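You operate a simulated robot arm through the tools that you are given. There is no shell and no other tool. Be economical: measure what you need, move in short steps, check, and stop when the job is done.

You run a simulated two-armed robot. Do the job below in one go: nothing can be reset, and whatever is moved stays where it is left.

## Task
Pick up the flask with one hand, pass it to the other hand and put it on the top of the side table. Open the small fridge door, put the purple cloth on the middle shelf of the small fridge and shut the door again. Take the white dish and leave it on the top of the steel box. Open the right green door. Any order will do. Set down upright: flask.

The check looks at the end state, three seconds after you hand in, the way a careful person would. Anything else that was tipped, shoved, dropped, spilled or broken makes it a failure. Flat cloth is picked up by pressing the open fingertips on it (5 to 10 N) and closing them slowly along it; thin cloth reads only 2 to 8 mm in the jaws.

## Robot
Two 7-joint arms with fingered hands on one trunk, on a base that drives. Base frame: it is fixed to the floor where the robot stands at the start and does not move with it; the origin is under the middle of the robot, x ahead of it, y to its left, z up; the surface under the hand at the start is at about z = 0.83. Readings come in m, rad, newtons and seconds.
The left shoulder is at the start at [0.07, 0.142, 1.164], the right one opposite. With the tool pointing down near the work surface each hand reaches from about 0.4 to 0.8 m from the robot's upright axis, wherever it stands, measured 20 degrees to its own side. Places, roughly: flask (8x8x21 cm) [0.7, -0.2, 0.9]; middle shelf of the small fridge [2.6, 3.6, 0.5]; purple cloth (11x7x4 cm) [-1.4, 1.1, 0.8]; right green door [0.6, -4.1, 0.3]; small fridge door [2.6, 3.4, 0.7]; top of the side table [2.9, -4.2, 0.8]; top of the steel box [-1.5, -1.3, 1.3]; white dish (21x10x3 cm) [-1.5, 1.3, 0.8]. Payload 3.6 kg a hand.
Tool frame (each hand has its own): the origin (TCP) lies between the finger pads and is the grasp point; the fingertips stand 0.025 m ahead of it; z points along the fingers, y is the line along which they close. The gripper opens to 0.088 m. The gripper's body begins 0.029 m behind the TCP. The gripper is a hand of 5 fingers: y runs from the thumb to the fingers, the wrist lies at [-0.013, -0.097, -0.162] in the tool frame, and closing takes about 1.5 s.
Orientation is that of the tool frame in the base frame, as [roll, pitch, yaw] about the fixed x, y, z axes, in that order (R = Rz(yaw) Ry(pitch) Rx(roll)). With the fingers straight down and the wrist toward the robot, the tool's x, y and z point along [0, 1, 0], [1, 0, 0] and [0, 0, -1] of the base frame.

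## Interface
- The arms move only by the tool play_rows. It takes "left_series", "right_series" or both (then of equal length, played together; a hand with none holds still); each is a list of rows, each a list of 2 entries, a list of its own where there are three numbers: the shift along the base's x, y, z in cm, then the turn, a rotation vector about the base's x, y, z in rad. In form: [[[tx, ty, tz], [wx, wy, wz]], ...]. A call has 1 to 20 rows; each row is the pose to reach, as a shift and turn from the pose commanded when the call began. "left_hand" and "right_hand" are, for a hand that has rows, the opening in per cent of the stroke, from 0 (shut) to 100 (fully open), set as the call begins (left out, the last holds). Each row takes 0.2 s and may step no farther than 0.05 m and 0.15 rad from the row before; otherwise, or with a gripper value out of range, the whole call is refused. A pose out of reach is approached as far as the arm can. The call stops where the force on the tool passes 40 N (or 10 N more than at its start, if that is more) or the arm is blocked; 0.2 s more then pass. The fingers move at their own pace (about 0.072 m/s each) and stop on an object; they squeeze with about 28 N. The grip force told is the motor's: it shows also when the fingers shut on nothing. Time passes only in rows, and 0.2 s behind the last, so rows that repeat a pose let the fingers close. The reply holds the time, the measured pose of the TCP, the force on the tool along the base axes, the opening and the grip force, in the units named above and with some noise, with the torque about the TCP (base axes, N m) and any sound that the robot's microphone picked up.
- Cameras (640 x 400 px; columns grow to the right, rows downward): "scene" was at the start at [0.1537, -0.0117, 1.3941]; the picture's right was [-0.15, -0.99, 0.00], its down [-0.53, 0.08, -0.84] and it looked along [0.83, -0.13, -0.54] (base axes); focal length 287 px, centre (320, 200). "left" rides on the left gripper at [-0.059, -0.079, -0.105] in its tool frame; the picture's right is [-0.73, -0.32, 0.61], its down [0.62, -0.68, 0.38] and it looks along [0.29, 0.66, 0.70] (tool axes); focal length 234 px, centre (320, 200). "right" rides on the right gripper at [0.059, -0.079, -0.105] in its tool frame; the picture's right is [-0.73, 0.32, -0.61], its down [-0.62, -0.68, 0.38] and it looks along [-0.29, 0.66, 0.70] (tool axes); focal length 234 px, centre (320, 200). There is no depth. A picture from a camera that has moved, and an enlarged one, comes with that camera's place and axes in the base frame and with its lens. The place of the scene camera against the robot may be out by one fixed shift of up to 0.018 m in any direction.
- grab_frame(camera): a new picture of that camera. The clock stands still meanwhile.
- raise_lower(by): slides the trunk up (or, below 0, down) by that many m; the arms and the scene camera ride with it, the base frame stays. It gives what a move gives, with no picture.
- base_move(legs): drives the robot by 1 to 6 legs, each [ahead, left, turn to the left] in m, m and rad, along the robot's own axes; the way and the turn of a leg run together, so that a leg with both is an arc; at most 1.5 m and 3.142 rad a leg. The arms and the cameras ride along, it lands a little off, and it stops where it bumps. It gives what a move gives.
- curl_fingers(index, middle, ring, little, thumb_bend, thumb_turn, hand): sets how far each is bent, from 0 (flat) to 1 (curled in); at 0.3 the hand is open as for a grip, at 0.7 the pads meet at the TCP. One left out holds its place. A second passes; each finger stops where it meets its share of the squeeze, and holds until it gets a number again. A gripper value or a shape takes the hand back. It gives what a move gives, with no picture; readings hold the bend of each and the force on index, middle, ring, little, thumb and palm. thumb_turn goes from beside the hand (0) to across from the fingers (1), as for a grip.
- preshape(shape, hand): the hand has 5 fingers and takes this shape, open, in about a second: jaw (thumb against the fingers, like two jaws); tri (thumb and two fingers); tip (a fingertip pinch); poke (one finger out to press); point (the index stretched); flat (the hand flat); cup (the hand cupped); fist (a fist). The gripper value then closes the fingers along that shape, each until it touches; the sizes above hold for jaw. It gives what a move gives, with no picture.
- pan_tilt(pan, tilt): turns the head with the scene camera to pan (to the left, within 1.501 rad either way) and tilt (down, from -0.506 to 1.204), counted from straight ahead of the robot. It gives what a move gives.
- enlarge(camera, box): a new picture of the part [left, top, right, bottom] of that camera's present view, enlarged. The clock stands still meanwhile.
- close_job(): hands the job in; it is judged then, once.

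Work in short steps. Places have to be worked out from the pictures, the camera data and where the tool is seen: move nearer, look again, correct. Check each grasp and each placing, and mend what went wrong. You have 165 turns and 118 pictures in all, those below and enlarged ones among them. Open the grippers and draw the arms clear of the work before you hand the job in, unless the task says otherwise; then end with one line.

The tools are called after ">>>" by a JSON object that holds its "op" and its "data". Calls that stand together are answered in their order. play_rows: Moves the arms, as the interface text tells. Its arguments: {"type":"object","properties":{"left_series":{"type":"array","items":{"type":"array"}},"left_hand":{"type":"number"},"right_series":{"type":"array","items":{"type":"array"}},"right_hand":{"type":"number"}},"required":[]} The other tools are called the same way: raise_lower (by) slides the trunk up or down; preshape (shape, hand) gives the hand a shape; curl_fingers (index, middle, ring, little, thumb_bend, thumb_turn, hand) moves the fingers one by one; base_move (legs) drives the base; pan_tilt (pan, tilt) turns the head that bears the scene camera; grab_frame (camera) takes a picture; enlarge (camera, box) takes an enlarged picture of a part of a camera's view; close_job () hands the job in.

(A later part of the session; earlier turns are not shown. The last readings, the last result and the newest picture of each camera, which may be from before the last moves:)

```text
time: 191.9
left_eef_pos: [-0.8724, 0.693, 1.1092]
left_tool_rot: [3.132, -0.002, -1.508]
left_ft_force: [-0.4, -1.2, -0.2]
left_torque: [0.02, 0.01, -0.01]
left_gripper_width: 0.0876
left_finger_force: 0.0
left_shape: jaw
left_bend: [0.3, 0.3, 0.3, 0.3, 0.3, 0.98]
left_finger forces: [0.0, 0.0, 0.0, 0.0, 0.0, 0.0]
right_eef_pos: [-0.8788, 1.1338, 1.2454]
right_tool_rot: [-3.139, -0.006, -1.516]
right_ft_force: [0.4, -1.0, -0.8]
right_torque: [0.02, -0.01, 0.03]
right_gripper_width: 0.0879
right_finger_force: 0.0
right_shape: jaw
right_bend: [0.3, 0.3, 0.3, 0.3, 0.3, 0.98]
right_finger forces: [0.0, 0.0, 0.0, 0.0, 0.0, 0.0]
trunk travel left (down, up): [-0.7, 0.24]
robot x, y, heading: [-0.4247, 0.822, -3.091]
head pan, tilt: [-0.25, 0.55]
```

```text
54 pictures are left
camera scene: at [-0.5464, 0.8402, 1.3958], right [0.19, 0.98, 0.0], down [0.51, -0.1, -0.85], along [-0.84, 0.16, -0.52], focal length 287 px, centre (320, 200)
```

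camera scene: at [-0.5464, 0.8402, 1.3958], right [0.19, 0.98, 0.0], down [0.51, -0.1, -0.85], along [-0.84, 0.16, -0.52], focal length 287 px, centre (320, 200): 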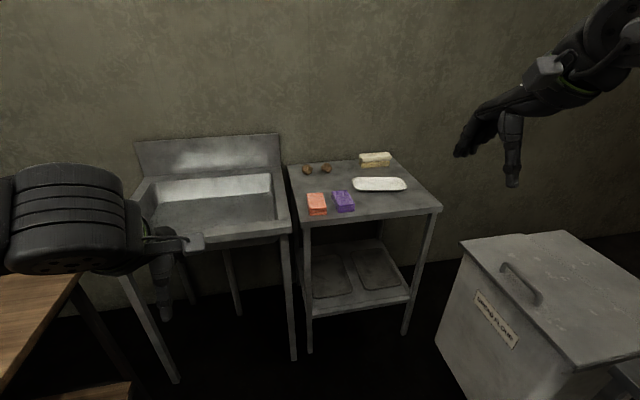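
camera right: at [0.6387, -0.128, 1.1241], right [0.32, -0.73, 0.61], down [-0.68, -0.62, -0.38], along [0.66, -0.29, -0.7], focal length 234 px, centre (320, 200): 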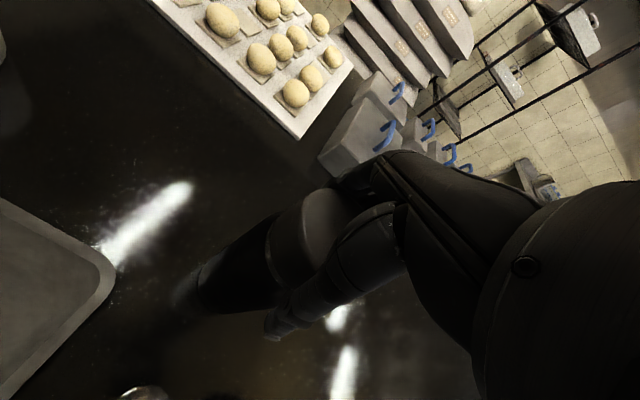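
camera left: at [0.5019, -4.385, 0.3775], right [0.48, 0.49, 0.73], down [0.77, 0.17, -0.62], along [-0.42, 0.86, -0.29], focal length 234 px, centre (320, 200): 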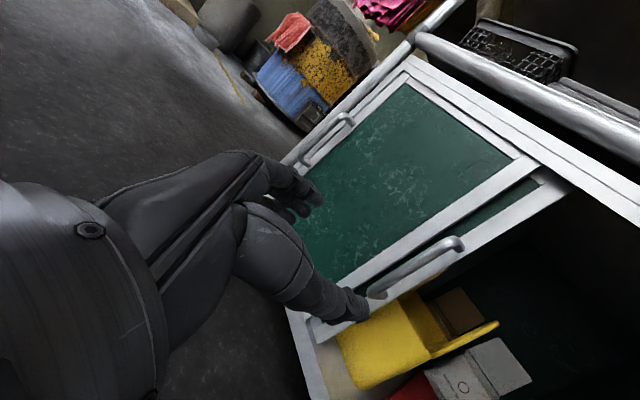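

Everything is visible: the purple cloth is near (-1.45, 1.10), the white dish near (-1.57, 1.30), and other small items lie around them. I'll move closer.

>>> {"op": "base_move", "data": {"legs": [[0.43, -0.2, 0], [0, 0, -0.05]]}}

>>> {"op": "pan_tilt", "data": {"pan": -0.25, "tilt": 0.7}}

>>> {"op": "grab_frame", "data": {"camera": "scene"}}

>>> {"op": "grab_frame", "data": {"camera": "right"}}

>>> {"op": "grab_frame", "data": {"camera": "left"}}

```text
time: 195.2
left_eef_pos: [-1.3116, 0.8877, 1.1105]
left_tool_rot: [3.131, 0.001, -1.558]
left_ft_force: [-0.1, 0.3, -0.2]
left_torque: [0.03, 0.01, 0.0]
left_gripper_width: 0.0881
left_finger_force: 0.0
left_shape: jaw
left_bend: [0.3, 0.3, 0.3, 0.3, 0.3, 0.98]
left_finger forces: [0.0, 0.1, 0.0, 0.0, 0.1, 0.0]
right_eef_pos: [-1.2965, 1.3271, 1.2455]
right_tool_rot: [-3.138, -0.005, -1.566]
right_ft_force: [-0.4, 0.0, 0.3]
right_torque: [0.03, 0.0, -0.04]
right_gripper_width: 0.088
right_finger_force: 0.1
right_shape: jaw
right_bend: [0.3, 0.3, 0.3, 0.3, 0.3, 0.98]
right_finger forces: [0.1, 0.0, 0.0, 0.0, 0.1, 0.1]
trunk travel left (down, up): [-0.7, 0.24]
robot x, y, heading: [-0.861, 0.9945, -3.14]
head pan, tilt: [-0.25, 0.55]
```

```text
time: 195.9
left_eef_pos: [-1.3111, 0.8892, 1.1109]
left_tool_rot: [3.135, -0.001, -1.559]
left_ft_force: [-0.1, 0.2, -0.7]
left_torque: [0.02, 0.01, 0.0]
left_gripper_width: 0.0877
left_finger_force: 0.0
left_shape: jaw
left_bend: [0.3, 0.3, 0.3, 0.3, 0.3, 0.98]
left_finger forces: [0.0, 0.1, 0.1, 0.0, 0.1, 0.0]
right_eef_pos: [-1.2977, 1.3273, 1.2459]
right_tool_rot: [-3.14, -0.005, -1.566]
right_ft_force: [-0.7, 0.9, 0.3]
right_torque: [0.01, 0.0, 0.0]
right_gripper_width: 0.0879
right_finger_force: 0.1
right_shape: jaw
right_bend: [0.3, 0.3, 0.3, 0.3, 0.3, 0.98]
right_finger forces: [0.1, 0.0, 0.1, 0.1, 0.1, 0.0]
trunk travel left (down, up): [-0.7, 0.24]
robot x, y, heading: [-0.8597, 0.9957, -3.137]
head pan, tilt: [-0.25, 0.7]
```

```text
53 pictures are left
camera scene: at [-0.975, 1.019, 1.3827], right [0.24, 0.97, 0.0], down [0.62, -0.16, -0.77], along [-0.74, 0.18, -0.64], focal length 287 px, centre (320, 200)
```

scene: 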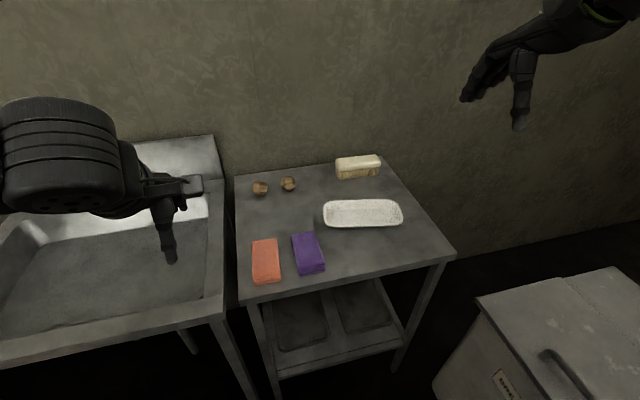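

```text
52 pictures are left
camera right: at [-1.2168, 1.2711, 1.3502], right [-0.33, 0.73, 0.6], down [0.68, 0.62, -0.39], along [-0.66, 0.28, -0.7], focal length 234 px, centre (320, 200)
```

right: 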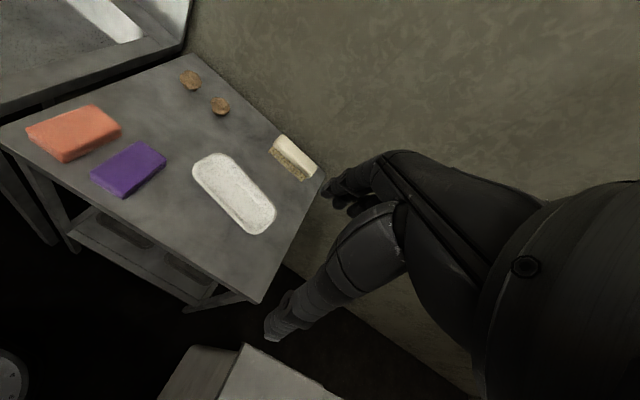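

```text
51 pictures are left
camera left: at [-1.2323, 0.9501, 1.2128], right [0.31, 0.73, -0.61], down [0.69, -0.62, -0.39], along [-0.66, -0.3, -0.69], focal length 234 px, centre (320, 200)
```

left: 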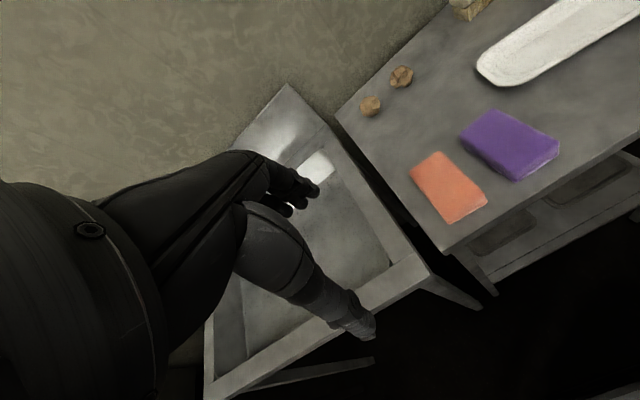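

Triangulation puts the cloth's top centre at (-1.428, 1.098, 0.855), 11 cm long along x and 7 cm wide along y. I'll yaw the left hand -90° so it closes along y, and move above the cloth.

>>> {"op": "play_rows", "data": {"left_series": [[[0, 1, 0], [0, 0, -0.14]], [[-1, 2, 0], [0, 0, -0.28]], [[-2, 4, 0], [0, 0, -0.42]], [[-3, 6, 0], [0, 0, -0.56]], [[-4, 8, 0], [0, 0, -0.7]], [[-5, 10, 0], [0, 0, -0.84]], [[-6, 12, -1], [0, 0, -0.98]], [[-7, 14, -2], [0, 0, -1.12]], [[-8.5, 16, -4], [0, 0, -1.26]], [[-10, 18, -6], [0, 0, -1.4]], [[-11, 20, -8], [0, 0, -1.54]], [[-11.7, 20.9, -11], [0, 0, -1.571]], [[-11.7, 20.9, -11], [0, 0, -1.571]]], "left_hand": 100}}

>>> {"op": "grab_frame", "data": {"camera": "left"}}

>>> {"op": "grab_frame", "data": {"camera": "scene"}}

```text
time: 198.7
left_eef_pos: [-1.4277, 1.0997, 0.9977]
left_tool_rot: [3.132, -0.001, -3.129]
left_ft_force: [0.2, 0.3, 0.3]
left_torque: [0.01, -0.01, 0.01]
left_gripper_width: 0.0876
left_finger_force: 0.1
left_shape: jaw
left_bend: [0.3, 0.3, 0.3, 0.3, 0.3, 0.98]
left_finger forces: [0.0, 0.1, 0.1, 0.0, 0.0, 0.0]
right_eef_pos: [-1.296, 1.3279, 1.2459]
right_tool_rot: [-3.139, -0.005, -1.565]
right_ft_force: [1.0, -0.7, -0.1]
right_torque: [-0.01, 0.0, -0.03]
right_gripper_width: 0.0881
right_finger_force: 0.0
right_shape: jaw
right_bend: [0.3, 0.3, 0.3, 0.3, 0.3, 0.98]
right_finger forces: [0.1, 0.0, 0.1, 0.0, 0.1, 0.0]
trunk travel left (down, up): [-0.7, 0.24]
robot x, y, heading: [-0.8566, 0.9992, -3.136]
head pan, tilt: [-0.25, 0.7]
```

```text
50 pictures are left
camera left: at [-1.3673, 1.0208, 1.101], right [0.73, -0.31, -0.61], down [-0.62, -0.68, -0.39], along [-0.3, 0.66, -0.69], focal length 234 px, centre (320, 200)
```

left: 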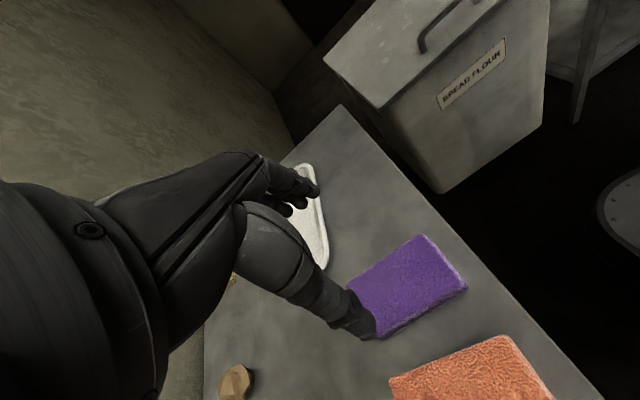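

```text
49 pictures are left
camera scene: at [-0.9748, 1.0186, 1.3827], right [0.24, 0.97, 0.0], down [0.62, -0.16, -0.77], along [-0.74, 0.18, -0.64], focal length 287 px, centre (320, 200)
```

scene: 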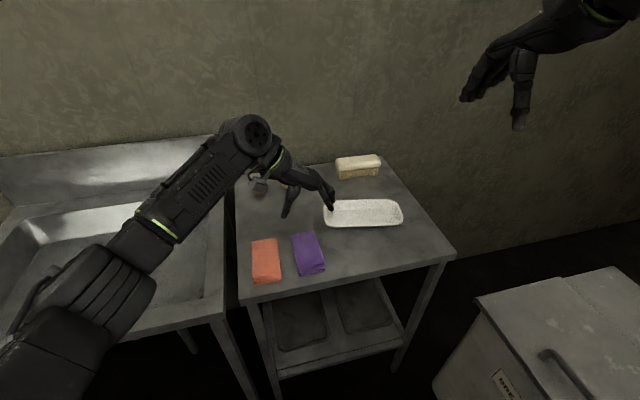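

Both views agree on the cloth centre, (-1.427, 1.093). I'll descend with the fingers on both sides of it.

>>> {"op": "play_rows", "data": {"left_series": [[[0, -0.4, -3], [0, 0, 0]], [[0.1, -0.6, -6], [0, 0, 0]], [[0.1, -0.6, -9], [0, 0, 0]], [[0.1, -0.6, -11], [0, 0, 0]], [[0.1, -0.6, -12.5], [0, 0, 0]], [[0.1, -0.6, -13.5], [0, 0, 0]], [[0.1, -0.6, -14.3], [0, 0, 0]]]}}

>>> {"op": "grab_frame", "data": {"camera": "left"}}

```text
time: 200.3
left_eef_pos: [-1.4272, 1.093, 0.8567]
left_tool_rot: [3.131, -0.001, -3.129]
left_ft_force: [-0.1, -0.1, -0.7]
left_torque: [0.01, -0.03, 0.01]
left_gripper_width: 0.0879
left_finger_force: 0.1
left_shape: jaw
left_bend: [0.3, 0.3, 0.3, 0.3, 0.3, 0.98]
left_finger forces: [0.0, 0.0, 0.0, 0.0, 0.1, 0.1]
right_eef_pos: [-1.2955, 1.3291, 1.2444]
right_tool_rot: [-3.138, -0.005, -1.566]
right_ft_force: [0.1, 0.3, 0.9]
right_torque: [-0.01, -0.01, -0.01]
right_gripper_width: 0.088
right_finger_force: 0.0
right_shape: jaw
right_bend: [0.3, 0.3, 0.3, 0.3, 0.3, 0.98]
right_finger forces: [0.0, 0.1, 0.1, 0.1, 0.1, 0.0]
trunk travel left (down, up): [-0.7, 0.24]
robot x, y, heading: [-0.8576, 0.9962, -3.136]
head pan, tilt: [-0.25, 0.7]
```

```text
48 pictures are left
camera left: at [-1.3672, 1.015, 0.9596], right [0.73, -0.31, -0.61], down [-0.62, -0.69, -0.39], along [-0.3, 0.66, -0.69], focal length 234 px, centre (320, 200)
```

left: 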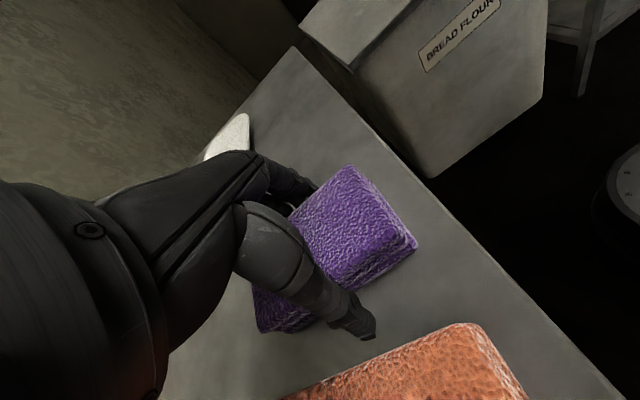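

The hand straddles the cloth cleanly, so I'll close and lift.

>>> {"op": "play_rows", "data": {"left_series": [[[0, 0, -0.5], [0, 0, 0]], [[0, 0, -0.5], [0, 0, 0]], [[0, 0, -0.5], [0, 0, 0]], [[0, 0, -0.5], [0, 0, 0]], [[0, 0, -0.5], [0, 0, 0]], [[0, 0, -0.5], [0, 0, 0]], [[0, 0, -0.5], [0, 0, 0]], [[0, 0, 0.5], [0, 0, 0]], [[0, 0, 3], [0, 0, 0]], [[0, 0, 6], [0, 0, 0]], [[0, 0, 10], [0, 0, 0]], [[0, 0, 14], [0, 0, 0]], [[0, 0, 18], [0, 0, 0]]], "left_hand": 0}}

>>> {"op": "grab_frame", "data": {"camera": "scene"}}

```text
time: 203.1
left_eef_pos: [-1.429, 1.0932, 1.0367]
left_tool_rot: [3.133, -0.001, -3.129]
left_ft_force: [0.4, 0.6, -0.4]
left_torque: [-0.02, -0.01, 0.01]
left_gripper_width: 0.057
left_finger_force: 27.8
left_shape: jaw
left_bend: [0.29, 0.4, 0.37, 0.43, 0.59, 0.98]
left_finger forces: [14.3, 7.1, 3.2, 1.9, 26.5, 0.0]
right_eef_pos: [-1.2962, 1.3289, 1.2459]
right_tool_rot: [-3.14, -0.005, -1.566]
right_ft_force: [0.3, -0.4, 0.0]
right_torque: [-0.02, 0.0, -0.03]
right_gripper_width: 0.0879
right_finger_force: 0.0
right_shape: jaw
right_bend: [0.3, 0.3, 0.3, 0.3, 0.3, 0.98]
right_finger forces: [0.0, 0.0, 0.1, 0.0, 0.1, 0.1]
trunk travel left (down, up): [-0.7, 0.24]
robot x, y, heading: [-0.8572, 0.998, -3.135]
head pan, tilt: [-0.25, 0.7]
```

```text
47 pictures are left
camera scene: at [-0.9747, 1.019, 1.3827], right [0.24, 0.97, 0.0], down [0.62, -0.16, -0.77], along [-0.74, 0.18, -0.64], focal length 287 px, centre (320, 200)
```

scene: 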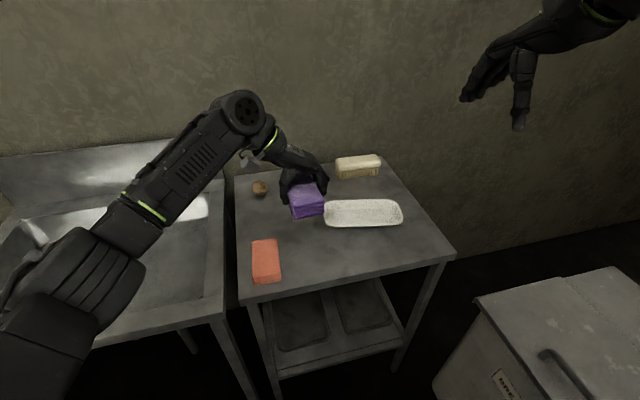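

The cloth is held and only a faint weight shows. I'll swing the left hand back toward the robot and bring the right hand above the dish's near rim at about (-1.486, 1.261).

>>> {"op": "play_rows", "data": {"left_series": [[[3, -4, 1], [0, 0, 0]], [[6, -8, 2], [0, 0, 0]], [[9, -11, 3], [0, 0, 0]], [[11, -14, 4], [0, 0, 0]], [[13, -17, 5], [0, 0, 0]], [[13, -19, 6], [0, 0, 0]], [[13, -21, 7], [0, 0, 0]], [[13, -21, 7], [0, 0, 0]]], "right_series": [[[0, 0, 0], [0, 0, 0]], [[0, 0, 0], [0, 0, 0]], [[-3.5, -1, -3], [0, 0, -0.05]], [[-7, -2.5, -6], [0, 0, -0.1]], [[-10, -4, -9], [0, 0, -0.15]], [[-13, -5, -12], [0, 0, -0.19]], [[-16, -6, -15], [0, 0, -0.19]], [[-19, -6.8, -18], [0, 0, -0.19]]], "right_hand": 60}}

>>> {"op": "grab_frame", "data": {"camera": "right"}}

>>> {"op": "grab_frame", "data": {"camera": "scene"}}

```text
refused: row 1 steps farther than a row can; nothing moved
```

```text
46 pictures are left
camera right: at [-1.2165, 1.2711, 1.3502], right [-0.33, 0.73, 0.6], down [0.68, 0.62, -0.39], along [-0.66, 0.28, -0.7], focal length 234 px, centre (320, 200)
```

right: 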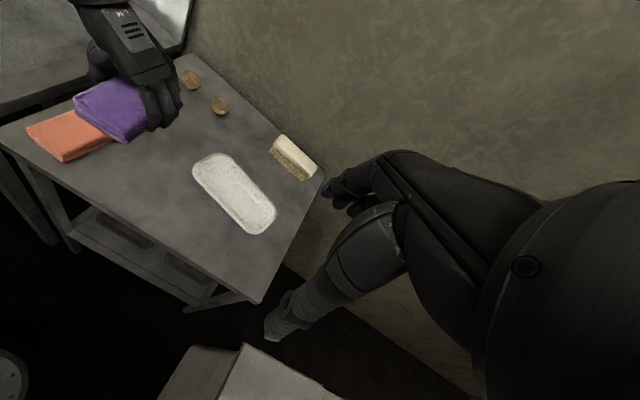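

```text
45 pictures are left
camera scene: at [-0.9747, 1.019, 1.3827], right [0.24, 0.97, 0.0], down [0.62, -0.16, -0.77], along [-0.74, 0.18, -0.64], focal length 287 px, centre (320, 200)
```

scene: 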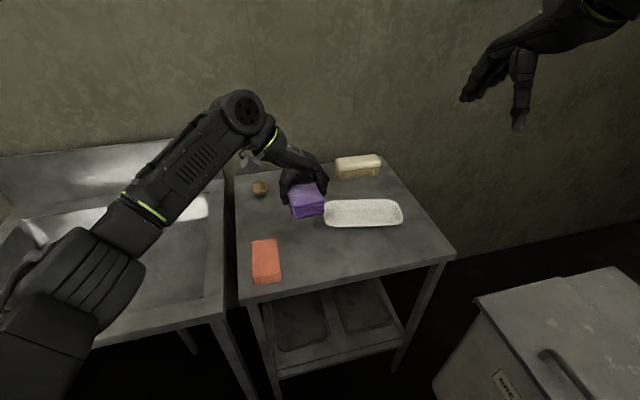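

That call had steps that were too long. I'll use shorter rows and hold the pictures until it succeeds.

>>> {"op": "play_rows", "data": {"left_series": [[[2, -3, 1], [0, 0, 0]], [[4, -6, 2], [0, 0, 0]], [[6, -9, 3], [0, 0, 0]], [[8, -12, 4], [0, 0, 0]], [[10, -15, 5], [0, 0, 0]], [[12, -18, 6], [0, 0, 0]], [[13, -20, 7], [0, 0, 0]], [[13, -21, 7], [0, 0, 0]], [[13, -21, 7], [0, 0, 0]]], "right_series": [[[0, 0, 0], [0, 0, 0]], [[0, 0, 0], [0, 0, 0]], [[-3, -1, -3], [0, 0, -0.05]], [[-6, -2, -6], [0, 0, -0.1]], [[-9, -3, -9], [0, 0, -0.15]], [[-12, -4, -12], [0, 0, -0.19]], [[-15, -5, -15], [0, 0, -0.19]], [[-17.5, -6, -17.5], [0, 0, -0.19]], [[-19, -6.8, -18.5], [0, 0, -0.19]]], "right_hand": 60}}

```text
time: 205.1
left_eef_pos: [-1.2988, 0.8819, 1.1069]
left_tool_rot: [3.131, 0.0, -3.129]
left_ft_force: [0.6, 0.7, -0.5]
left_torque: [-0.01, 0.03, 0.01]
left_gripper_width: 0.057
left_finger_force: 28.1
left_shape: jaw
left_bend: [0.29, 0.4, 0.37, 0.43, 0.59, 0.98]
left_finger forces: [14.4, 7.1, 3.3, 2.0, 26.6, 0.0]
right_eef_pos: [-1.4879, 1.2595, 1.0606]
right_tool_rot: [-3.138, -0.006, -1.756]
right_ft_force: [-0.1, 0.8, 0.1]
right_torque: [0.01, -0.01, 0.01]
right_gripper_width: 0.0528
right_finger_force: 0.0
right_shape: jaw
right_bend: [0.29, 0.4, 0.37, 0.43, 0.64, 1.0]
right_finger forces: [0.0, 0.0, 0.0, 0.1, 0.0, 0.0]
trunk travel left (down, up): [-0.7, 0.24]
robot x, y, heading: [-0.8606, 0.9965, -3.135]
head pan, tilt: [-0.25, 0.7]
```

Both hands are in position. I'll look from the right wrist to refine where the rim is.

>>> {"op": "grab_frame", "data": {"camera": "right"}}

>>> {"op": "enlarge", "data": {"camera": "scene", "box": [280, 120, 460, 260]}}

```text
44 pictures are left
camera right: at [-1.4208, 1.1888, 1.165], right [-0.18, 0.78, 0.6], down [0.79, 0.49, -0.38], along [-0.59, 0.4, -0.7], focal length 234 px, centre (320, 200)
```

right: 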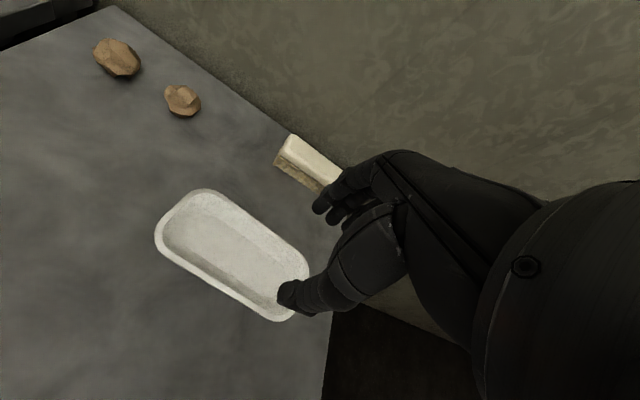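

```text
2.86 times, centred on (370, 190) of scene
camera zoom: at [-0.9759, 1.0184, 1.3826], right [0.24, 0.97, 0.0], down [0.63, -0.16, -0.76], along [-0.74, 0.18, -0.64], focal length 820 px, centre (177, 229)
```

zoom: 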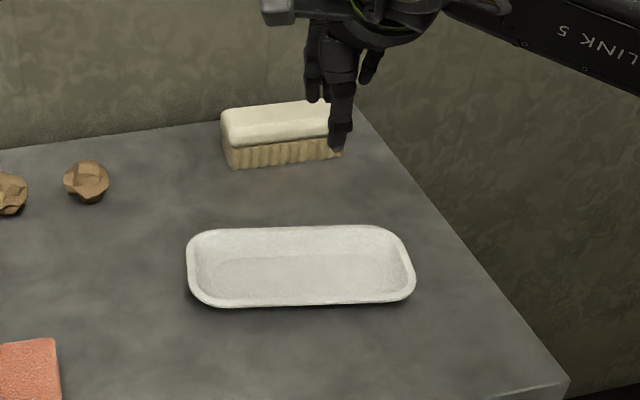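

The near rim is at (-1.487, 1.254), right below the TCP. I'll descend until the rim is between the thumb (outside) and the fingers (inside).

>>> {"op": "play_rows", "data": {"right_series": [[[-0.1, -0.4, -4], [0, 0, 0]], [[-0.1, -0.4, -8], [0, 0, 0]], [[-0.1, -0.4, -12], [0, 0, 0]], [[-0.1, -0.4, -15], [0, 0, 0]], [[-0.1, -0.4, -17], [0, 0, 0]], [[-0.1, -0.4, -18.5], [0, 0, 0]], [[-0.1, -0.4, -19.5], [0, 0, 0]], [[-0.1, -0.4, -20.2], [0, 0, 0]]]}}

>>> {"op": "grab_frame", "data": {"camera": "right"}}

```text
time: 206.9
left_eef_pos: [-1.2974, 0.883, 1.1077]
left_tool_rot: [3.133, -0.001, -3.128]
left_ft_force: [0.3, -0.6, -2.2]
left_torque: [-0.03, -0.02, -0.01]
left_gripper_width: 0.057
left_finger_force: 28.1
left_shape: jaw
left_bend: [0.29, 0.4, 0.37, 0.43, 0.59, 0.98]
left_finger forces: [14.3, 7.0, 3.2, 1.9, 26.5, 0.0]
right_eef_pos: [-1.4871, 1.2558, 0.8582]
right_tool_rot: [-3.138, -0.005, -1.757]
right_ft_force: [-0.6, 0.1, -0.2]
right_torque: [0.0, -0.05, -0.01]
right_gripper_width: 0.0532
right_finger_force: 0.0
right_shape: jaw
right_bend: [0.29, 0.4, 0.37, 0.43, 0.64, 1.0]
right_finger forces: [0.0, 0.1, 0.0, 0.0, 0.1, 0.0]
trunk travel left (down, up): [-0.7, 0.24]
robot x, y, heading: [-0.8571, 0.9955, -3.137]
head pan, tilt: [-0.25, 0.7]
```

```text
42 pictures are left
camera right: at [-1.4199, 1.1848, 0.9632], right [-0.18, 0.78, 0.6], down [0.78, 0.49, -0.39], along [-0.59, 0.4, -0.7], focal length 234 px, centre (320, 200)
```

right: 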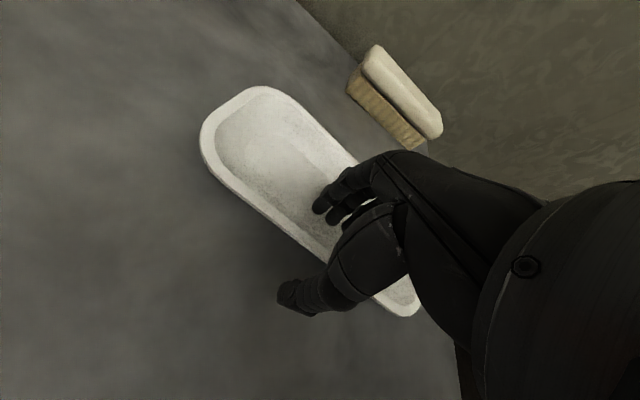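

The rim is between them. I'll lower 0.6 cm more for a better bite and close.

>>> {"op": "play_rows", "data": {"right_series": [[[0, 0, -0.3], [0, 0, 0]], [[0, 0, -0.6], [0, 0, 0]]]}}

>>> {"op": "play_rows", "data": {"right_series": [[[0, 0, 0], [0, 0, 0]], [[0, 0, 0], [0, 0, 0]], [[0, 0, 0], [0, 0, 0]], [[0, 0, 0], [0, 0, 0]], [[0, 0, 0], [0, 0, 0]], [[0, 0, 0], [0, 0, 0]], [[0, 0, 0], [0, 0, 0]]], "right_hand": 0}}

>>> {"op": "grab_frame", "data": {"camera": "right"}}

```text
time: 207.5
left_eef_pos: [-1.2972, 0.8825, 1.1061]
left_tool_rot: [3.131, -0.001, -3.13]
left_ft_force: [0.4, -0.4, -0.3]
left_torque: [0.02, 0.02, 0.0]
left_gripper_width: 0.057
left_finger_force: 28.2
left_shape: jaw
left_bend: [0.29, 0.4, 0.37, 0.43, 0.59, 0.98]
left_finger forces: [14.3, 7.0, 3.2, 2.0, 26.6, 0.0]
right_eef_pos: [-1.4874, 1.2566, 0.8516]
right_tool_rot: [-3.139, -0.006, -1.754]
right_ft_force: [0.1, 0.6, 0.1]
right_torque: [-0.01, 0.01, 0.01]
right_gripper_width: 0.0533
right_finger_force: 0.0
right_shape: jaw
right_bend: [0.29, 0.4, 0.37, 0.43, 0.64, 1.0]
right_finger forces: [0.1, 0.0, 0.1, 0.0, 0.1, 0.1]
trunk travel left (down, up): [-0.7, 0.24]
robot x, y, heading: [-0.8582, 0.9975, -3.135]
head pan, tilt: [-0.25, 0.7]
```

```text
time: 209.1
left_eef_pos: [-1.2963, 0.882, 1.1074]
left_tool_rot: [3.131, -0.001, -3.128]
left_ft_force: [-0.1, -0.3, 0.2]
left_torque: [-0.01, -0.02, 0.0]
left_gripper_width: 0.0572
left_finger_force: 27.2
left_shape: jaw
left_bend: [0.29, 0.4, 0.37, 0.43, 0.59, 0.98]
left_finger forces: [14.3, 7.0, 3.2, 1.9, 26.6, 0.0]
right_eef_pos: [-1.4874, 1.2556, 0.8529]
right_tool_rot: [-3.14, -0.006, -1.755]
right_ft_force: [-1.5, -1.6, 3.2]
right_torque: [0.17, 0.32, 0.16]
right_gripper_width: 0.0036
right_finger_force: 28.0
right_shape: jaw
right_bend: [0.71, 0.71, 0.7, 0.7, 0.72, 1.0]
right_finger forces: [14.1, 9.5, 4.5, 0.0, 25.6, 0.1]
trunk travel left (down, up): [-0.7, 0.24]
robot x, y, heading: [-0.8585, 0.9975, -3.137]
head pan, tilt: [-0.25, 0.7]
```

```text
41 pictures are left
camera right: at [-1.4198, 1.1846, 0.9568], right [-0.18, 0.78, 0.6], down [0.78, 0.49, -0.38], along [-0.59, 0.4, -0.7], focal length 234 px, centre (320, 200)
```

right: 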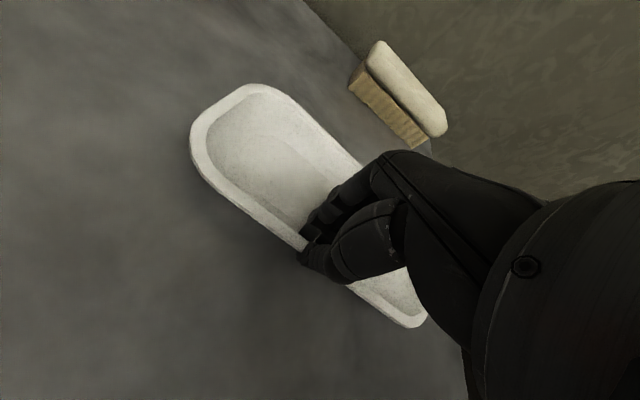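

The rim is pinched at 25 N, 3.6 mm thick. I'll lift slowly and check that the dish stays level.

>>> {"op": "play_rows", "data": {"right_series": [[[0, 0, 0.7], [0, 0, 0]], [[0, 0, 2], [0, 0, 0]], [[0, 0, 4], [0, 0, 0]], [[0, 0, 7], [0, 0, 0]], [[0, 0, 10], [0, 0, 0]], [[0, 0, 13], [0, 0, 0]], [[0, 0, 16], [0, 0, 0]], [[0, 0, 20], [0, 0, 0]], [[0, 0, 24], [0, 0, 0]], [[0, 0, 27], [0, 0, 0]]]}}

>>> {"op": "grab_frame", "data": {"camera": "scene"}}

```text
time: 211.3
left_eef_pos: [-1.2959, 0.8815, 1.1071]
left_tool_rot: [3.131, -0.002, -3.129]
left_ft_force: [-0.2, 0.2, -1.0]
left_torque: [-0.04, -0.06, 0.01]
left_gripper_width: 0.0572
left_finger_force: 28.0
left_shape: jaw
left_bend: [0.29, 0.4, 0.37, 0.43, 0.59, 0.98]
left_finger forces: [14.3, 7.0, 3.3, 2.0, 26.6, 0.0]
right_eef_pos: [-1.4875, 1.2559, 1.1227]
right_tool_rot: [-3.14, -0.004, -1.757]
right_ft_force: [0.6, -0.5, -0.3]
right_torque: [-0.03, -0.02, -0.02]
right_gripper_width: 0.0032
right_finger_force: 28.5
right_shape: jaw
right_bend: [0.66, 0.71, 0.7, 0.7, 0.75, 1.0]
right_finger forces: [16.6, 5.1, 2.7, 0.1, 24.1, 0.0]
trunk travel left (down, up): [-0.7, 0.24]
robot x, y, heading: [-0.8573, 0.9982, -3.135]
head pan, tilt: [-0.25, 0.7]
```

```text
40 pictures are left
camera scene: at [-0.9748, 1.0184, 1.3827], right [0.24, 0.97, 0.0], down [0.62, -0.16, -0.77], along [-0.74, 0.18, -0.64], focal length 287 px, centre (320, 200)
```

scene: 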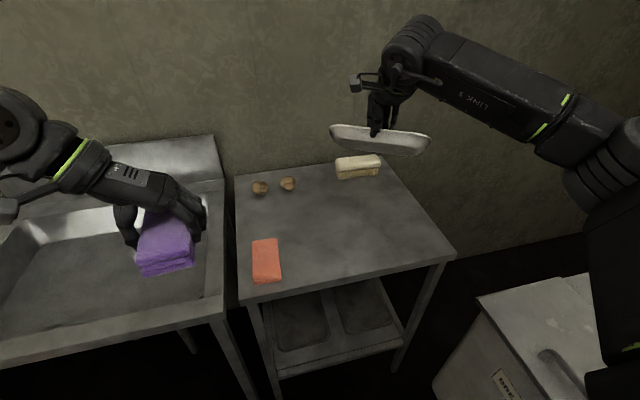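

The dish is held. I'll draw it in toward the robot, back out to the aisle and sidestep down to the steel box, keeping clear of the rack.

>>> {"op": "play_rows", "data": {"right_series": [[[3, 0.5, 0.5], [0, 0, 0]], [[6, 1, 1], [0, 0, 0]], [[9, 2, 2], [0, 0, 0]], [[12, 3, 3], [0, 0, 0]], [[15, 4, 4], [0, 0, 0]], [[17, 5, 5], [0, 0, 0]], [[17, 5, 5], [0, 0, 0]]]}}

>>> {"op": "base_move", "data": {"legs": [[-0.75, 0, 0]]}}

```text
time: 212.9
left_eef_pos: [-1.298, 0.8817, 1.1065]
left_tool_rot: [3.133, 0.0, -3.131]
left_ft_force: [-0.8, -0.6, -0.8]
left_torque: [-0.01, -0.04, 0.01]
left_gripper_width: 0.0574
left_finger_force: 27.6
left_shape: jaw
left_bend: [0.29, 0.4, 0.37, 0.43, 0.59, 0.98]
left_finger forces: [14.2, 7.0, 3.3, 2.0, 26.6, 0.0]
right_eef_pos: [-1.3169, 1.3064, 1.1691]
right_tool_rot: [-3.138, -0.005, -1.758]
right_ft_force: [-0.2, -0.4, -1.1]
right_torque: [-0.01, -0.05, 0.01]
right_gripper_width: 0.0032
right_finger_force: 27.9
right_shape: jaw
right_bend: [0.66, 0.71, 0.7, 0.7, 0.75, 1.0]
right_finger forces: [16.8, 4.8, 2.8, 0.0, 24.0, 0.0]
trunk travel left (down, up): [-0.7, 0.24]
robot x, y, heading: [-0.8588, 0.9961, -3.139]
head pan, tilt: [-0.25, 0.7]
```

```text
time: 216.9
left_eef_pos: [-0.5564, 0.8868, 1.1063]
left_tool_rot: [3.133, -0.002, -3.138]
left_ft_force: [-0.1, 0.4, -0.9]
left_torque: [0.06, -0.03, 0.0]
left_gripper_width: 0.0572
left_finger_force: 28.1
left_shape: jaw
left_bend: [0.29, 0.4, 0.37, 0.43, 0.59, 0.98]
left_finger forces: [14.3, 7.0, 3.2, 2.0, 26.7, 0.1]
right_eef_pos: [-0.5705, 1.3123, 1.1696]
right_tool_rot: [-3.138, -0.004, -1.765]
right_ft_force: [0.4, -0.3, -2.0]
right_torque: [-0.06, -0.01, 0.0]
right_gripper_width: 0.0032
right_finger_force: 28.2
right_shape: jaw
right_bend: [0.66, 0.71, 0.7, 0.7, 0.75, 1.0]
right_finger forces: [16.6, 4.9, 2.8, 0.0, 23.9, 0.0]
trunk travel left (down, up): [-0.7, 0.24]
robot x, y, heading: [-0.1121, 0.9989, 3.138]
head pan, tilt: [-0.25, 0.7]
```

Sidestepping down the aisle to y ≈ -1.3, then a look at the box.

>>> {"op": "base_move", "data": {"legs": [[0, 1.3, 0], [0, 1.0, 0]]}}

>>> {"op": "pan_tilt", "data": {"pan": 0.0, "tilt": 0.35}}

>>> {"op": "grab_frame", "data": {"camera": "scene"}}

```text
time: 228.2
left_eef_pos: [-0.5658, -1.4041, 1.1054]
left_tool_rot: [3.132, -0.001, -3.135]
left_ft_force: [0.0, -0.2, -1.0]
left_torque: [0.02, -0.02, 0.0]
left_gripper_width: 0.0571
left_finger_force: 27.9
left_shape: jaw
left_bend: [0.29, 0.4, 0.37, 0.43, 0.59, 0.98]
left_finger forces: [14.4, 7.1, 3.2, 1.9, 26.6, 0.0]
right_eef_pos: [-0.582, -0.9797, 1.1717]
right_tool_rot: [-3.139, -0.006, -1.763]
right_ft_force: [0.0, 0.5, -2.0]
right_torque: [-0.03, -0.04, 0.0]
right_gripper_width: 0.0035
right_finger_force: 28.3
right_shape: jaw
right_bend: [0.66, 0.71, 0.7, 0.7, 0.75, 1.0]
right_finger forces: [16.7, 4.8, 2.8, 0.1, 23.8, 0.0]
trunk travel left (down, up): [-0.7, 0.24]
robot x, y, heading: [-0.1262, -1.2895, 3.145]
head pan, tilt: [-0.25, 0.7]
```

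```text
time: 229.0
left_eef_pos: [-0.5646, -1.4054, 1.1055]
left_tool_rot: [3.134, -0.003, -3.136]
left_ft_force: [-0.1, 0.7, -0.1]
left_torque: [0.0, -0.02, 0.03]
left_gripper_width: 0.0576
left_finger_force: 28.1
left_shape: jaw
left_bend: [0.29, 0.4, 0.37, 0.43, 0.59, 0.98]
left_finger forces: [14.4, 7.1, 3.1, 2.1, 26.6, 0.0]
right_eef_pos: [-0.5806, -0.9785, 1.1703]
right_tool_rot: [-3.14, -0.006, -1.763]
right_ft_force: [0.4, 0.4, -2.2]
right_torque: [-0.02, -0.01, -0.02]
right_gripper_width: 0.0032
right_finger_force: 28.1
right_shape: jaw
right_bend: [0.66, 0.71, 0.7, 0.7, 0.75, 1.0]
right_finger forces: [16.7, 4.9, 2.6, 0.0, 23.8, 0.0]
trunk travel left (down, up): [-0.7, 0.24]
robot x, y, heading: [-0.1223, -1.2941, 3.137]
head pan, tilt: [0.0, 0.351]
```

```text
39 pictures are left
camera scene: at [-0.2529, -1.2905, 1.414], right [0.0, 1.0, 0.0], down [0.34, 0.0, -0.94], along [-0.94, 0.0, -0.34], focal length 287 px, centre (320, 200)
```

scene: 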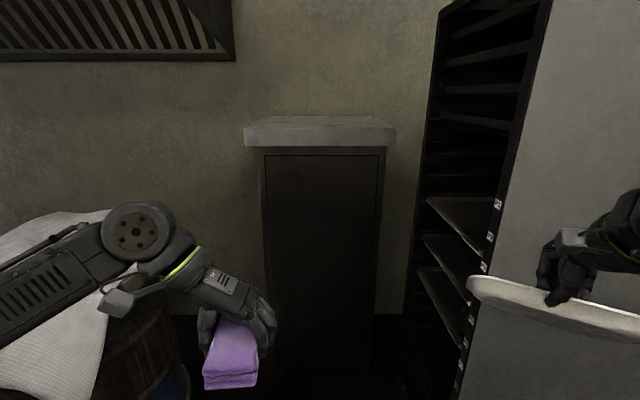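

The steel box is straight ahead. I'll raise the trunk fully, both to look down on its top and to reach over it.

>>> {"op": "raise_lower", "data": {"by": 0.23}}

>>> {"op": "grab_frame", "data": {"camera": "scene"}}

```text
time: 231.4
left_eef_pos: [-0.5653, -1.4036, 1.3366]
left_tool_rot: [3.132, -0.001, -3.138]
left_ft_force: [0.8, 0.0, -1.2]
left_torque: [0.0, -0.05, 0.02]
left_gripper_width: 0.0571
left_finger_force: 28.2
left_shape: jaw
left_bend: [0.29, 0.4, 0.37, 0.43, 0.59, 0.98]
left_finger forces: [14.4, 7.0, 3.2, 1.9, 26.6, 0.1]
right_eef_pos: [-0.583, -0.9794, 1.4]
right_tool_rot: [-3.139, -0.006, -1.763]
right_ft_force: [-0.6, -0.5, -1.0]
right_torque: [-0.02, -0.02, 0.0]
right_gripper_width: 0.0032
right_finger_force: 27.6
right_shape: jaw
right_bend: [0.66, 0.71, 0.7, 0.7, 0.75, 1.0]
right_finger forces: [16.7, 4.8, 2.8, 0.0, 23.8, 0.1]
trunk travel left (down, up): [-0.93, 0.01]
robot x, y, heading: [-0.123, -1.2916, 3.143]
head pan, tilt: [0.0, 0.351]
```

```text
38 pictures are left
camera scene: at [-0.2531, -1.2905, 1.644], right [0.0, 1.0, 0.0], down [0.34, 0.0, -0.94], along [-0.94, 0.0, -0.34], focal length 287 px, centre (320, 200)
```

scene: 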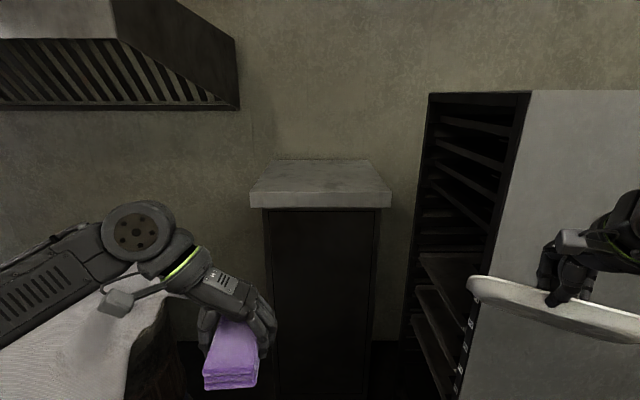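

Comparing the two heights gives the top at z ≈ 1.302, x from -1.29 back to about -1.8, y -1.56 to -1.02. To keep the right elbow away from the rack, I'll move the cloth hand up and left and approach from the front-left with heading 2.74.

>>> {"op": "play_rows", "data": {"left_series": [[[0, -3, 2], [0, 0, 0]], [[0, -6, 4], [0, 0, 0]], [[0, -9, 6], [0, 0, 0]], [[0, -12, 8], [0, 0, 0]], [[0, -15, 8], [0, 0, 0]]]}}

>>> {"op": "base_move", "data": {"legs": [[0, 0, -0.403], [0.455, 0.497, 0]]}}

>>> {"op": "grab_frame", "data": {"camera": "scene"}}

```text
time: 232.6
left_eef_pos: [-0.564, -1.5537, 1.4162]
left_tool_rot: [3.132, -0.004, -3.135]
left_ft_force: [0.2, 0.9, -0.4]
left_torque: [0.02, 0.0, -0.03]
left_gripper_width: 0.057
left_finger_force: 28.2
left_shape: jaw
left_bend: [0.29, 0.4, 0.38, 0.42, 0.59, 0.98]
left_finger forces: [14.2, 7.0, 3.3, 1.9, 26.5, 0.0]
right_eef_pos: [-0.5808, -0.9808, 1.4024]
right_tool_rot: [-3.139, -0.006, -1.763]
right_ft_force: [0.1, -0.2, -1.2]
right_torque: [-0.03, 0.01, -0.01]
right_gripper_width: 0.0033
right_finger_force: 27.8
right_shape: jaw
right_bend: [0.66, 0.71, 0.7, 0.7, 0.75, 1.0]
right_finger forces: [16.7, 4.8, 2.7, 0.1, 23.9, 0.0]
trunk travel left (down, up): [-0.93, 0.01]
robot x, y, heading: [-0.1229, -1.2931, 3.141]
head pan, tilt: [0.0, 0.351]
```

```text
time: 237.6
left_eef_pos: [-1.251, -1.6285, 1.4165]
left_tool_rot: [3.135, -0.001, 2.744]
left_ft_force: [0.9, 0.5, -0.4]
left_torque: [0.02, 0.0, -0.01]
left_gripper_width: 0.057
left_finger_force: 27.9
left_shape: jaw
left_bend: [0.29, 0.4, 0.38, 0.42, 0.59, 0.98]
left_finger forces: [14.3, 7.0, 3.4, 2.0, 26.5, 0.1]
right_eef_pos: [-1.0405, -1.0949, 1.4019]
right_tool_rot: [-3.14, -0.007, -2.167]
right_ft_force: [0.2, 0.0, -1.2]
right_torque: [-0.01, -0.02, 0.02]
right_gripper_width: 0.0026
right_finger_force: 27.9
right_shape: jaw
right_bend: [0.71, 0.72, 0.7, 0.7, 0.78, 0.97]
right_finger forces: [17.9, 0.7, 0.1, 0.0, 18.0, 0.1]
trunk travel left (down, up): [-0.93, 0.01]
robot x, y, heading: [-0.7457, -1.5654, 2.735]
head pan, tilt: [0.0, 0.351]
```

```text
37 pictures are left
camera scene: at [-0.8595, -1.5046, 1.6442], right [0.39, 0.92, 0.0], down [0.32, -0.14, -0.94], along [-0.86, 0.37, -0.34], focal length 287 px, centre (320, 200)
```

scene: 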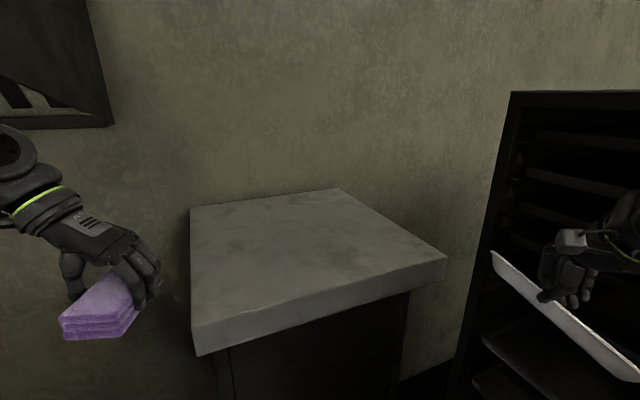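

The grip readings on the dish changed during the drive, so it may have touched the rack. I'll check from the right wrist.

>>> {"op": "grab_frame", "data": {"camera": "right"}}

```text
36 pictures are left
camera right: at [-1.0075, -1.1875, 1.5056], right [0.14, 0.79, 0.6], down [0.91, 0.13, -0.39], along [-0.38, 0.6, -0.7], focal length 234 px, centre (320, 200)
```

right: 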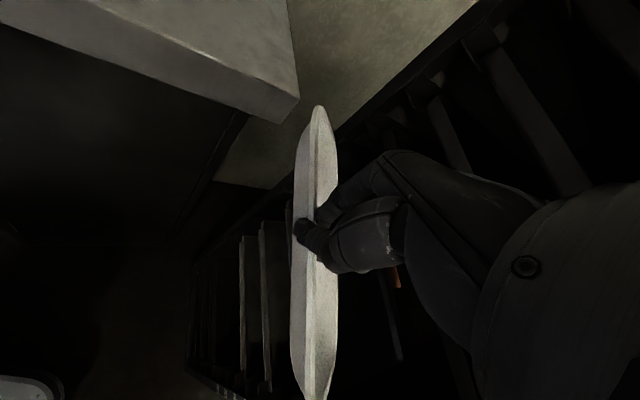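

The dish has pivoted in the grip and now hangs at about 53°, inside still facing up. I'll raise the hand for clearance and try to roll it to bring the dish nearer level.

>>> {"op": "play_rows", "data": {"right_series": [[[0, 0, 2.5], [0, 0, 0]], [[0, 0, 5], [0, 0, 0]], [[0, 0, 7], [0.12, -0.02, 0]], [[0, 0, 8], [0.24, -0.04, 0]], [[0, 0, 8], [0.36, -0.06, 0]], [[0, 0, 8], [0.48, -0.08, 0]], [[0, 0, 8], [0.6, -0.1, 0]], [[0, 0, 8], [0.72, -0.12, 0]]]}}

>>> {"op": "grab_frame", "data": {"camera": "right"}}

>>> {"op": "grab_frame", "data": {"camera": "scene"}}

```text
time: 239.4
left_eef_pos: [-1.2534, -1.6309, 1.4151]
left_tool_rot: [3.132, 0.0, 2.746]
left_ft_force: [-0.3, 0.0, -0.1]
left_torque: [-0.01, -0.01, -0.02]
left_gripper_width: 0.057
left_finger_force: 28.1
left_shape: jaw
left_bend: [0.29, 0.4, 0.38, 0.42, 0.59, 0.98]
left_finger forces: [14.3, 6.9, 3.3, 1.9, 26.6, 0.0]
right_eef_pos: [-1.0557, -1.0952, 1.4775]
right_tool_rot: [2.789, 0.65, -2.283]
right_ft_force: [-0.4, 0.0, -1.1]
right_torque: [-0.08, -0.01, 0.03]
right_gripper_width: 0.0021
right_finger_force: 28.3
right_shape: jaw
right_bend: [0.71, 0.72, 0.7, 0.7, 0.79, 0.96]
right_finger forces: [19.2, 0.1, 0.0, 0.0, 17.4, 0.0]
right hand out of reach, approached as far as the arm can: row 6, 7, 8
trunk travel left (down, up): [-0.93, 0.01]
robot x, y, heading: [-0.7452, -1.5654, 2.739]
head pan, tilt: [0.0, 0.351]
```

```text
35 pictures are left
camera right: at [-1.0297, -1.2351, 1.4973], right [0.04, 0.19, 0.98], down [0.94, 0.32, -0.1], along [-0.33, 0.93, -0.16], focal length 234 px, centre (320, 200)
```

right: 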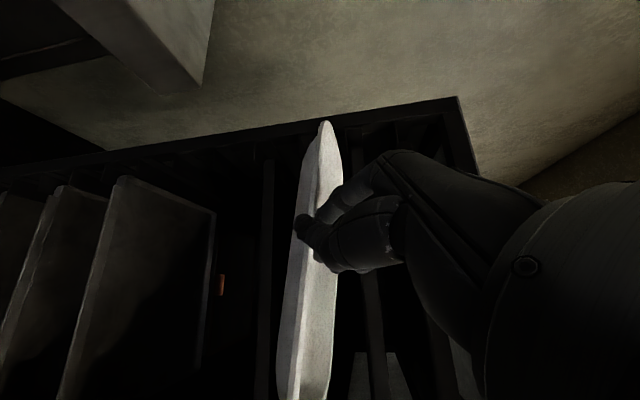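

```text
34 pictures are left
camera scene: at [-0.8619, -1.5067, 1.644], right [0.39, 0.92, 0.0], down [0.32, -0.13, -0.94], along [-0.86, 0.37, -0.34], focal length 287 px, centre (320, 200)
```

scene: 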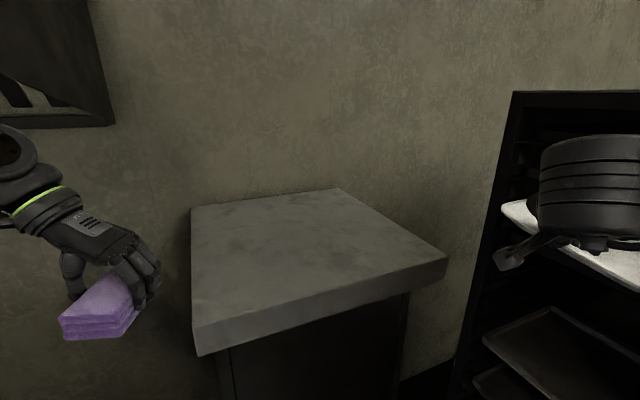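

The roll worked: the dish is now nearly flat, inside up. I'll move it away from the rack (-y) first, then forward over the steel top.

>>> {"op": "play_rows", "data": {"right_series": [[[0, -3, 0], [0, 0, 0]], [[0, -6, 0], [0, 0, 0]], [[-1, -9, 0], [0, 0, 0]], [[-3, -12, 0], [0, 0, 0]], [[-6, -14, 0], [0, 0, 0]], [[-9, -16, 0], [0, 0, 0]], [[-12, -18, 0], [0, 0, 0]], [[-15, -19, 0], [0, 0, 0]]]}}

>>> {"op": "grab_frame", "data": {"camera": "scene"}}

```text
time: 241.2
left_eef_pos: [-1.2548, -1.6315, 1.4149]
left_tool_rot: [3.132, 0.001, 2.745]
left_ft_force: [0.2, -0.2, -0.4]
left_torque: [-0.01, -0.01, 0.02]
left_gripper_width: 0.0574
left_finger_force: 27.6
left_shape: jaw
left_bend: [0.29, 0.4, 0.38, 0.42, 0.59, 0.98]
left_finger forces: [14.3, 7.0, 3.2, 1.9, 26.5, 0.0]
right_eef_pos: [-1.2088, -1.286, 1.4783]
right_tool_rot: [2.786, 0.648, -2.286]
right_ft_force: [-1.2, 0.6, -0.3]
right_torque: [0.01, -0.02, -0.02]
right_gripper_width: 0.0021
right_finger_force: 28.0
right_shape: jaw
right_bend: [0.73, 0.72, 0.7, 0.7, 0.86, 0.98]
right_finger forces: [0.0, 0.1, 0.0, 0.1, 0.0, 0.0]
right hand out of reach, approached as far as the arm can: row 1, 2, 3
trunk travel left (down, up): [-0.93, 0.01]
robot x, y, heading: [-0.743, -1.5662, 2.739]
head pan, tilt: [0.0, 0.351]
```

```text
33 pictures are left
camera scene: at [-0.8637, -1.5072, 1.6439], right [0.39, 0.92, 0.0], down [0.32, -0.13, -0.94], along [-0.86, 0.37, -0.34], focal length 287 px, centre (320, 200)
```

scene: 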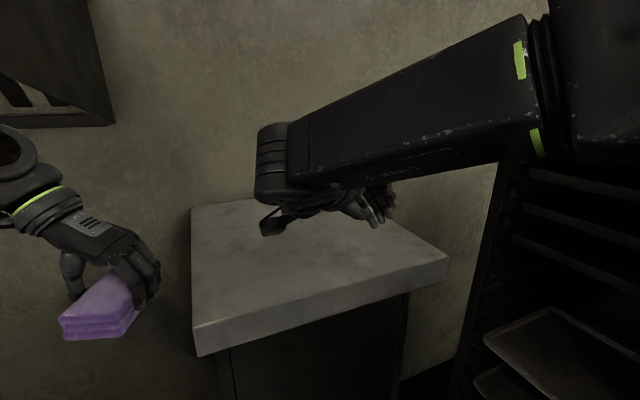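

The right-hand forces dropped to zero, so the dish has left the grip, probably caught in the rack. I'll look for it there without moving the arms.

>>> {"op": "grab_frame", "data": {"camera": "right"}}

>>> {"op": "pan_tilt", "data": {"pan": -0.75, "tilt": 0.75}}

>>> {"op": "grab_frame", "data": {"camera": "scene"}}

```text
32 pictures are left
camera right: at [-1.1836, -1.4257, 1.4986], right [0.04, 0.19, 0.98], down [0.94, 0.32, -0.1], along [-0.33, 0.93, -0.17], focal length 234 px, centre (320, 200)
```

right: 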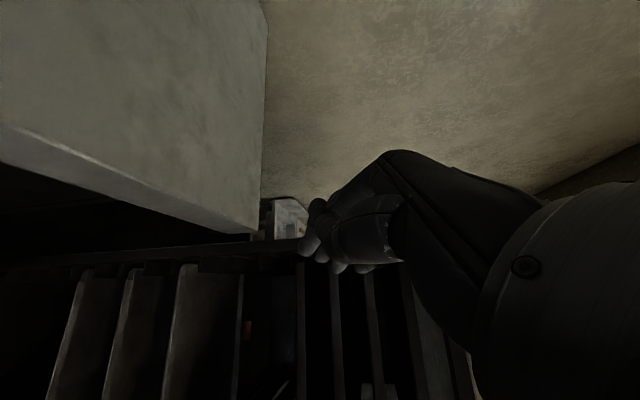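

```text
time: 242.3
left_eef_pos: [-1.2526, -1.6309, 1.4161]
left_tool_rot: [3.133, -0.002, 2.745]
left_ft_force: [-0.3, 0.9, -0.5]
left_torque: [-0.03, -0.01, 0.0]
left_gripper_width: 0.057
left_finger_force: 27.8
left_shape: jaw
left_bend: [0.29, 0.4, 0.38, 0.42, 0.59, 0.98]
left_finger forces: [14.3, 6.9, 3.1, 1.8, 26.5, 0.0]
right_eef_pos: [-1.2065, -1.2846, 1.4784]
right_tool_rot: [2.788, 0.648, -2.285]
right_ft_force: [-0.8, -0.3, 0.1]
right_torque: [0.01, -0.01, 0.01]
right_gripper_width: 0.0023
right_finger_force: 27.7
right_shape: jaw
right_bend: [0.73, 0.72, 0.7, 0.7, 0.86, 0.98]
right_finger forces: [0.0, 0.0, 0.1, 0.0, 0.0, 0.0]
trunk travel left (down, up): [-0.93, 0.01]
robot x, y, heading: [-0.7436, -1.5645, 2.739]
head pan, tilt: [-0.75, 0.75]
```

```text
31 pictures are left
camera scene: at [-0.8087, -1.4669, 1.6085], right [0.91, 0.41, 0.0], down [0.28, -0.62, -0.73], along [-0.3, 0.67, -0.68], focal length 287 px, centre (320, 200)
```

scene: 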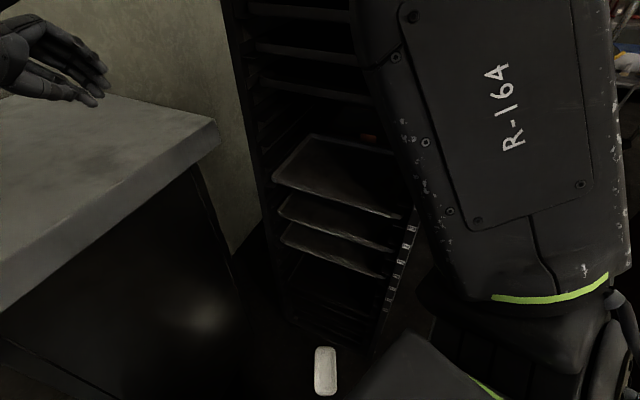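

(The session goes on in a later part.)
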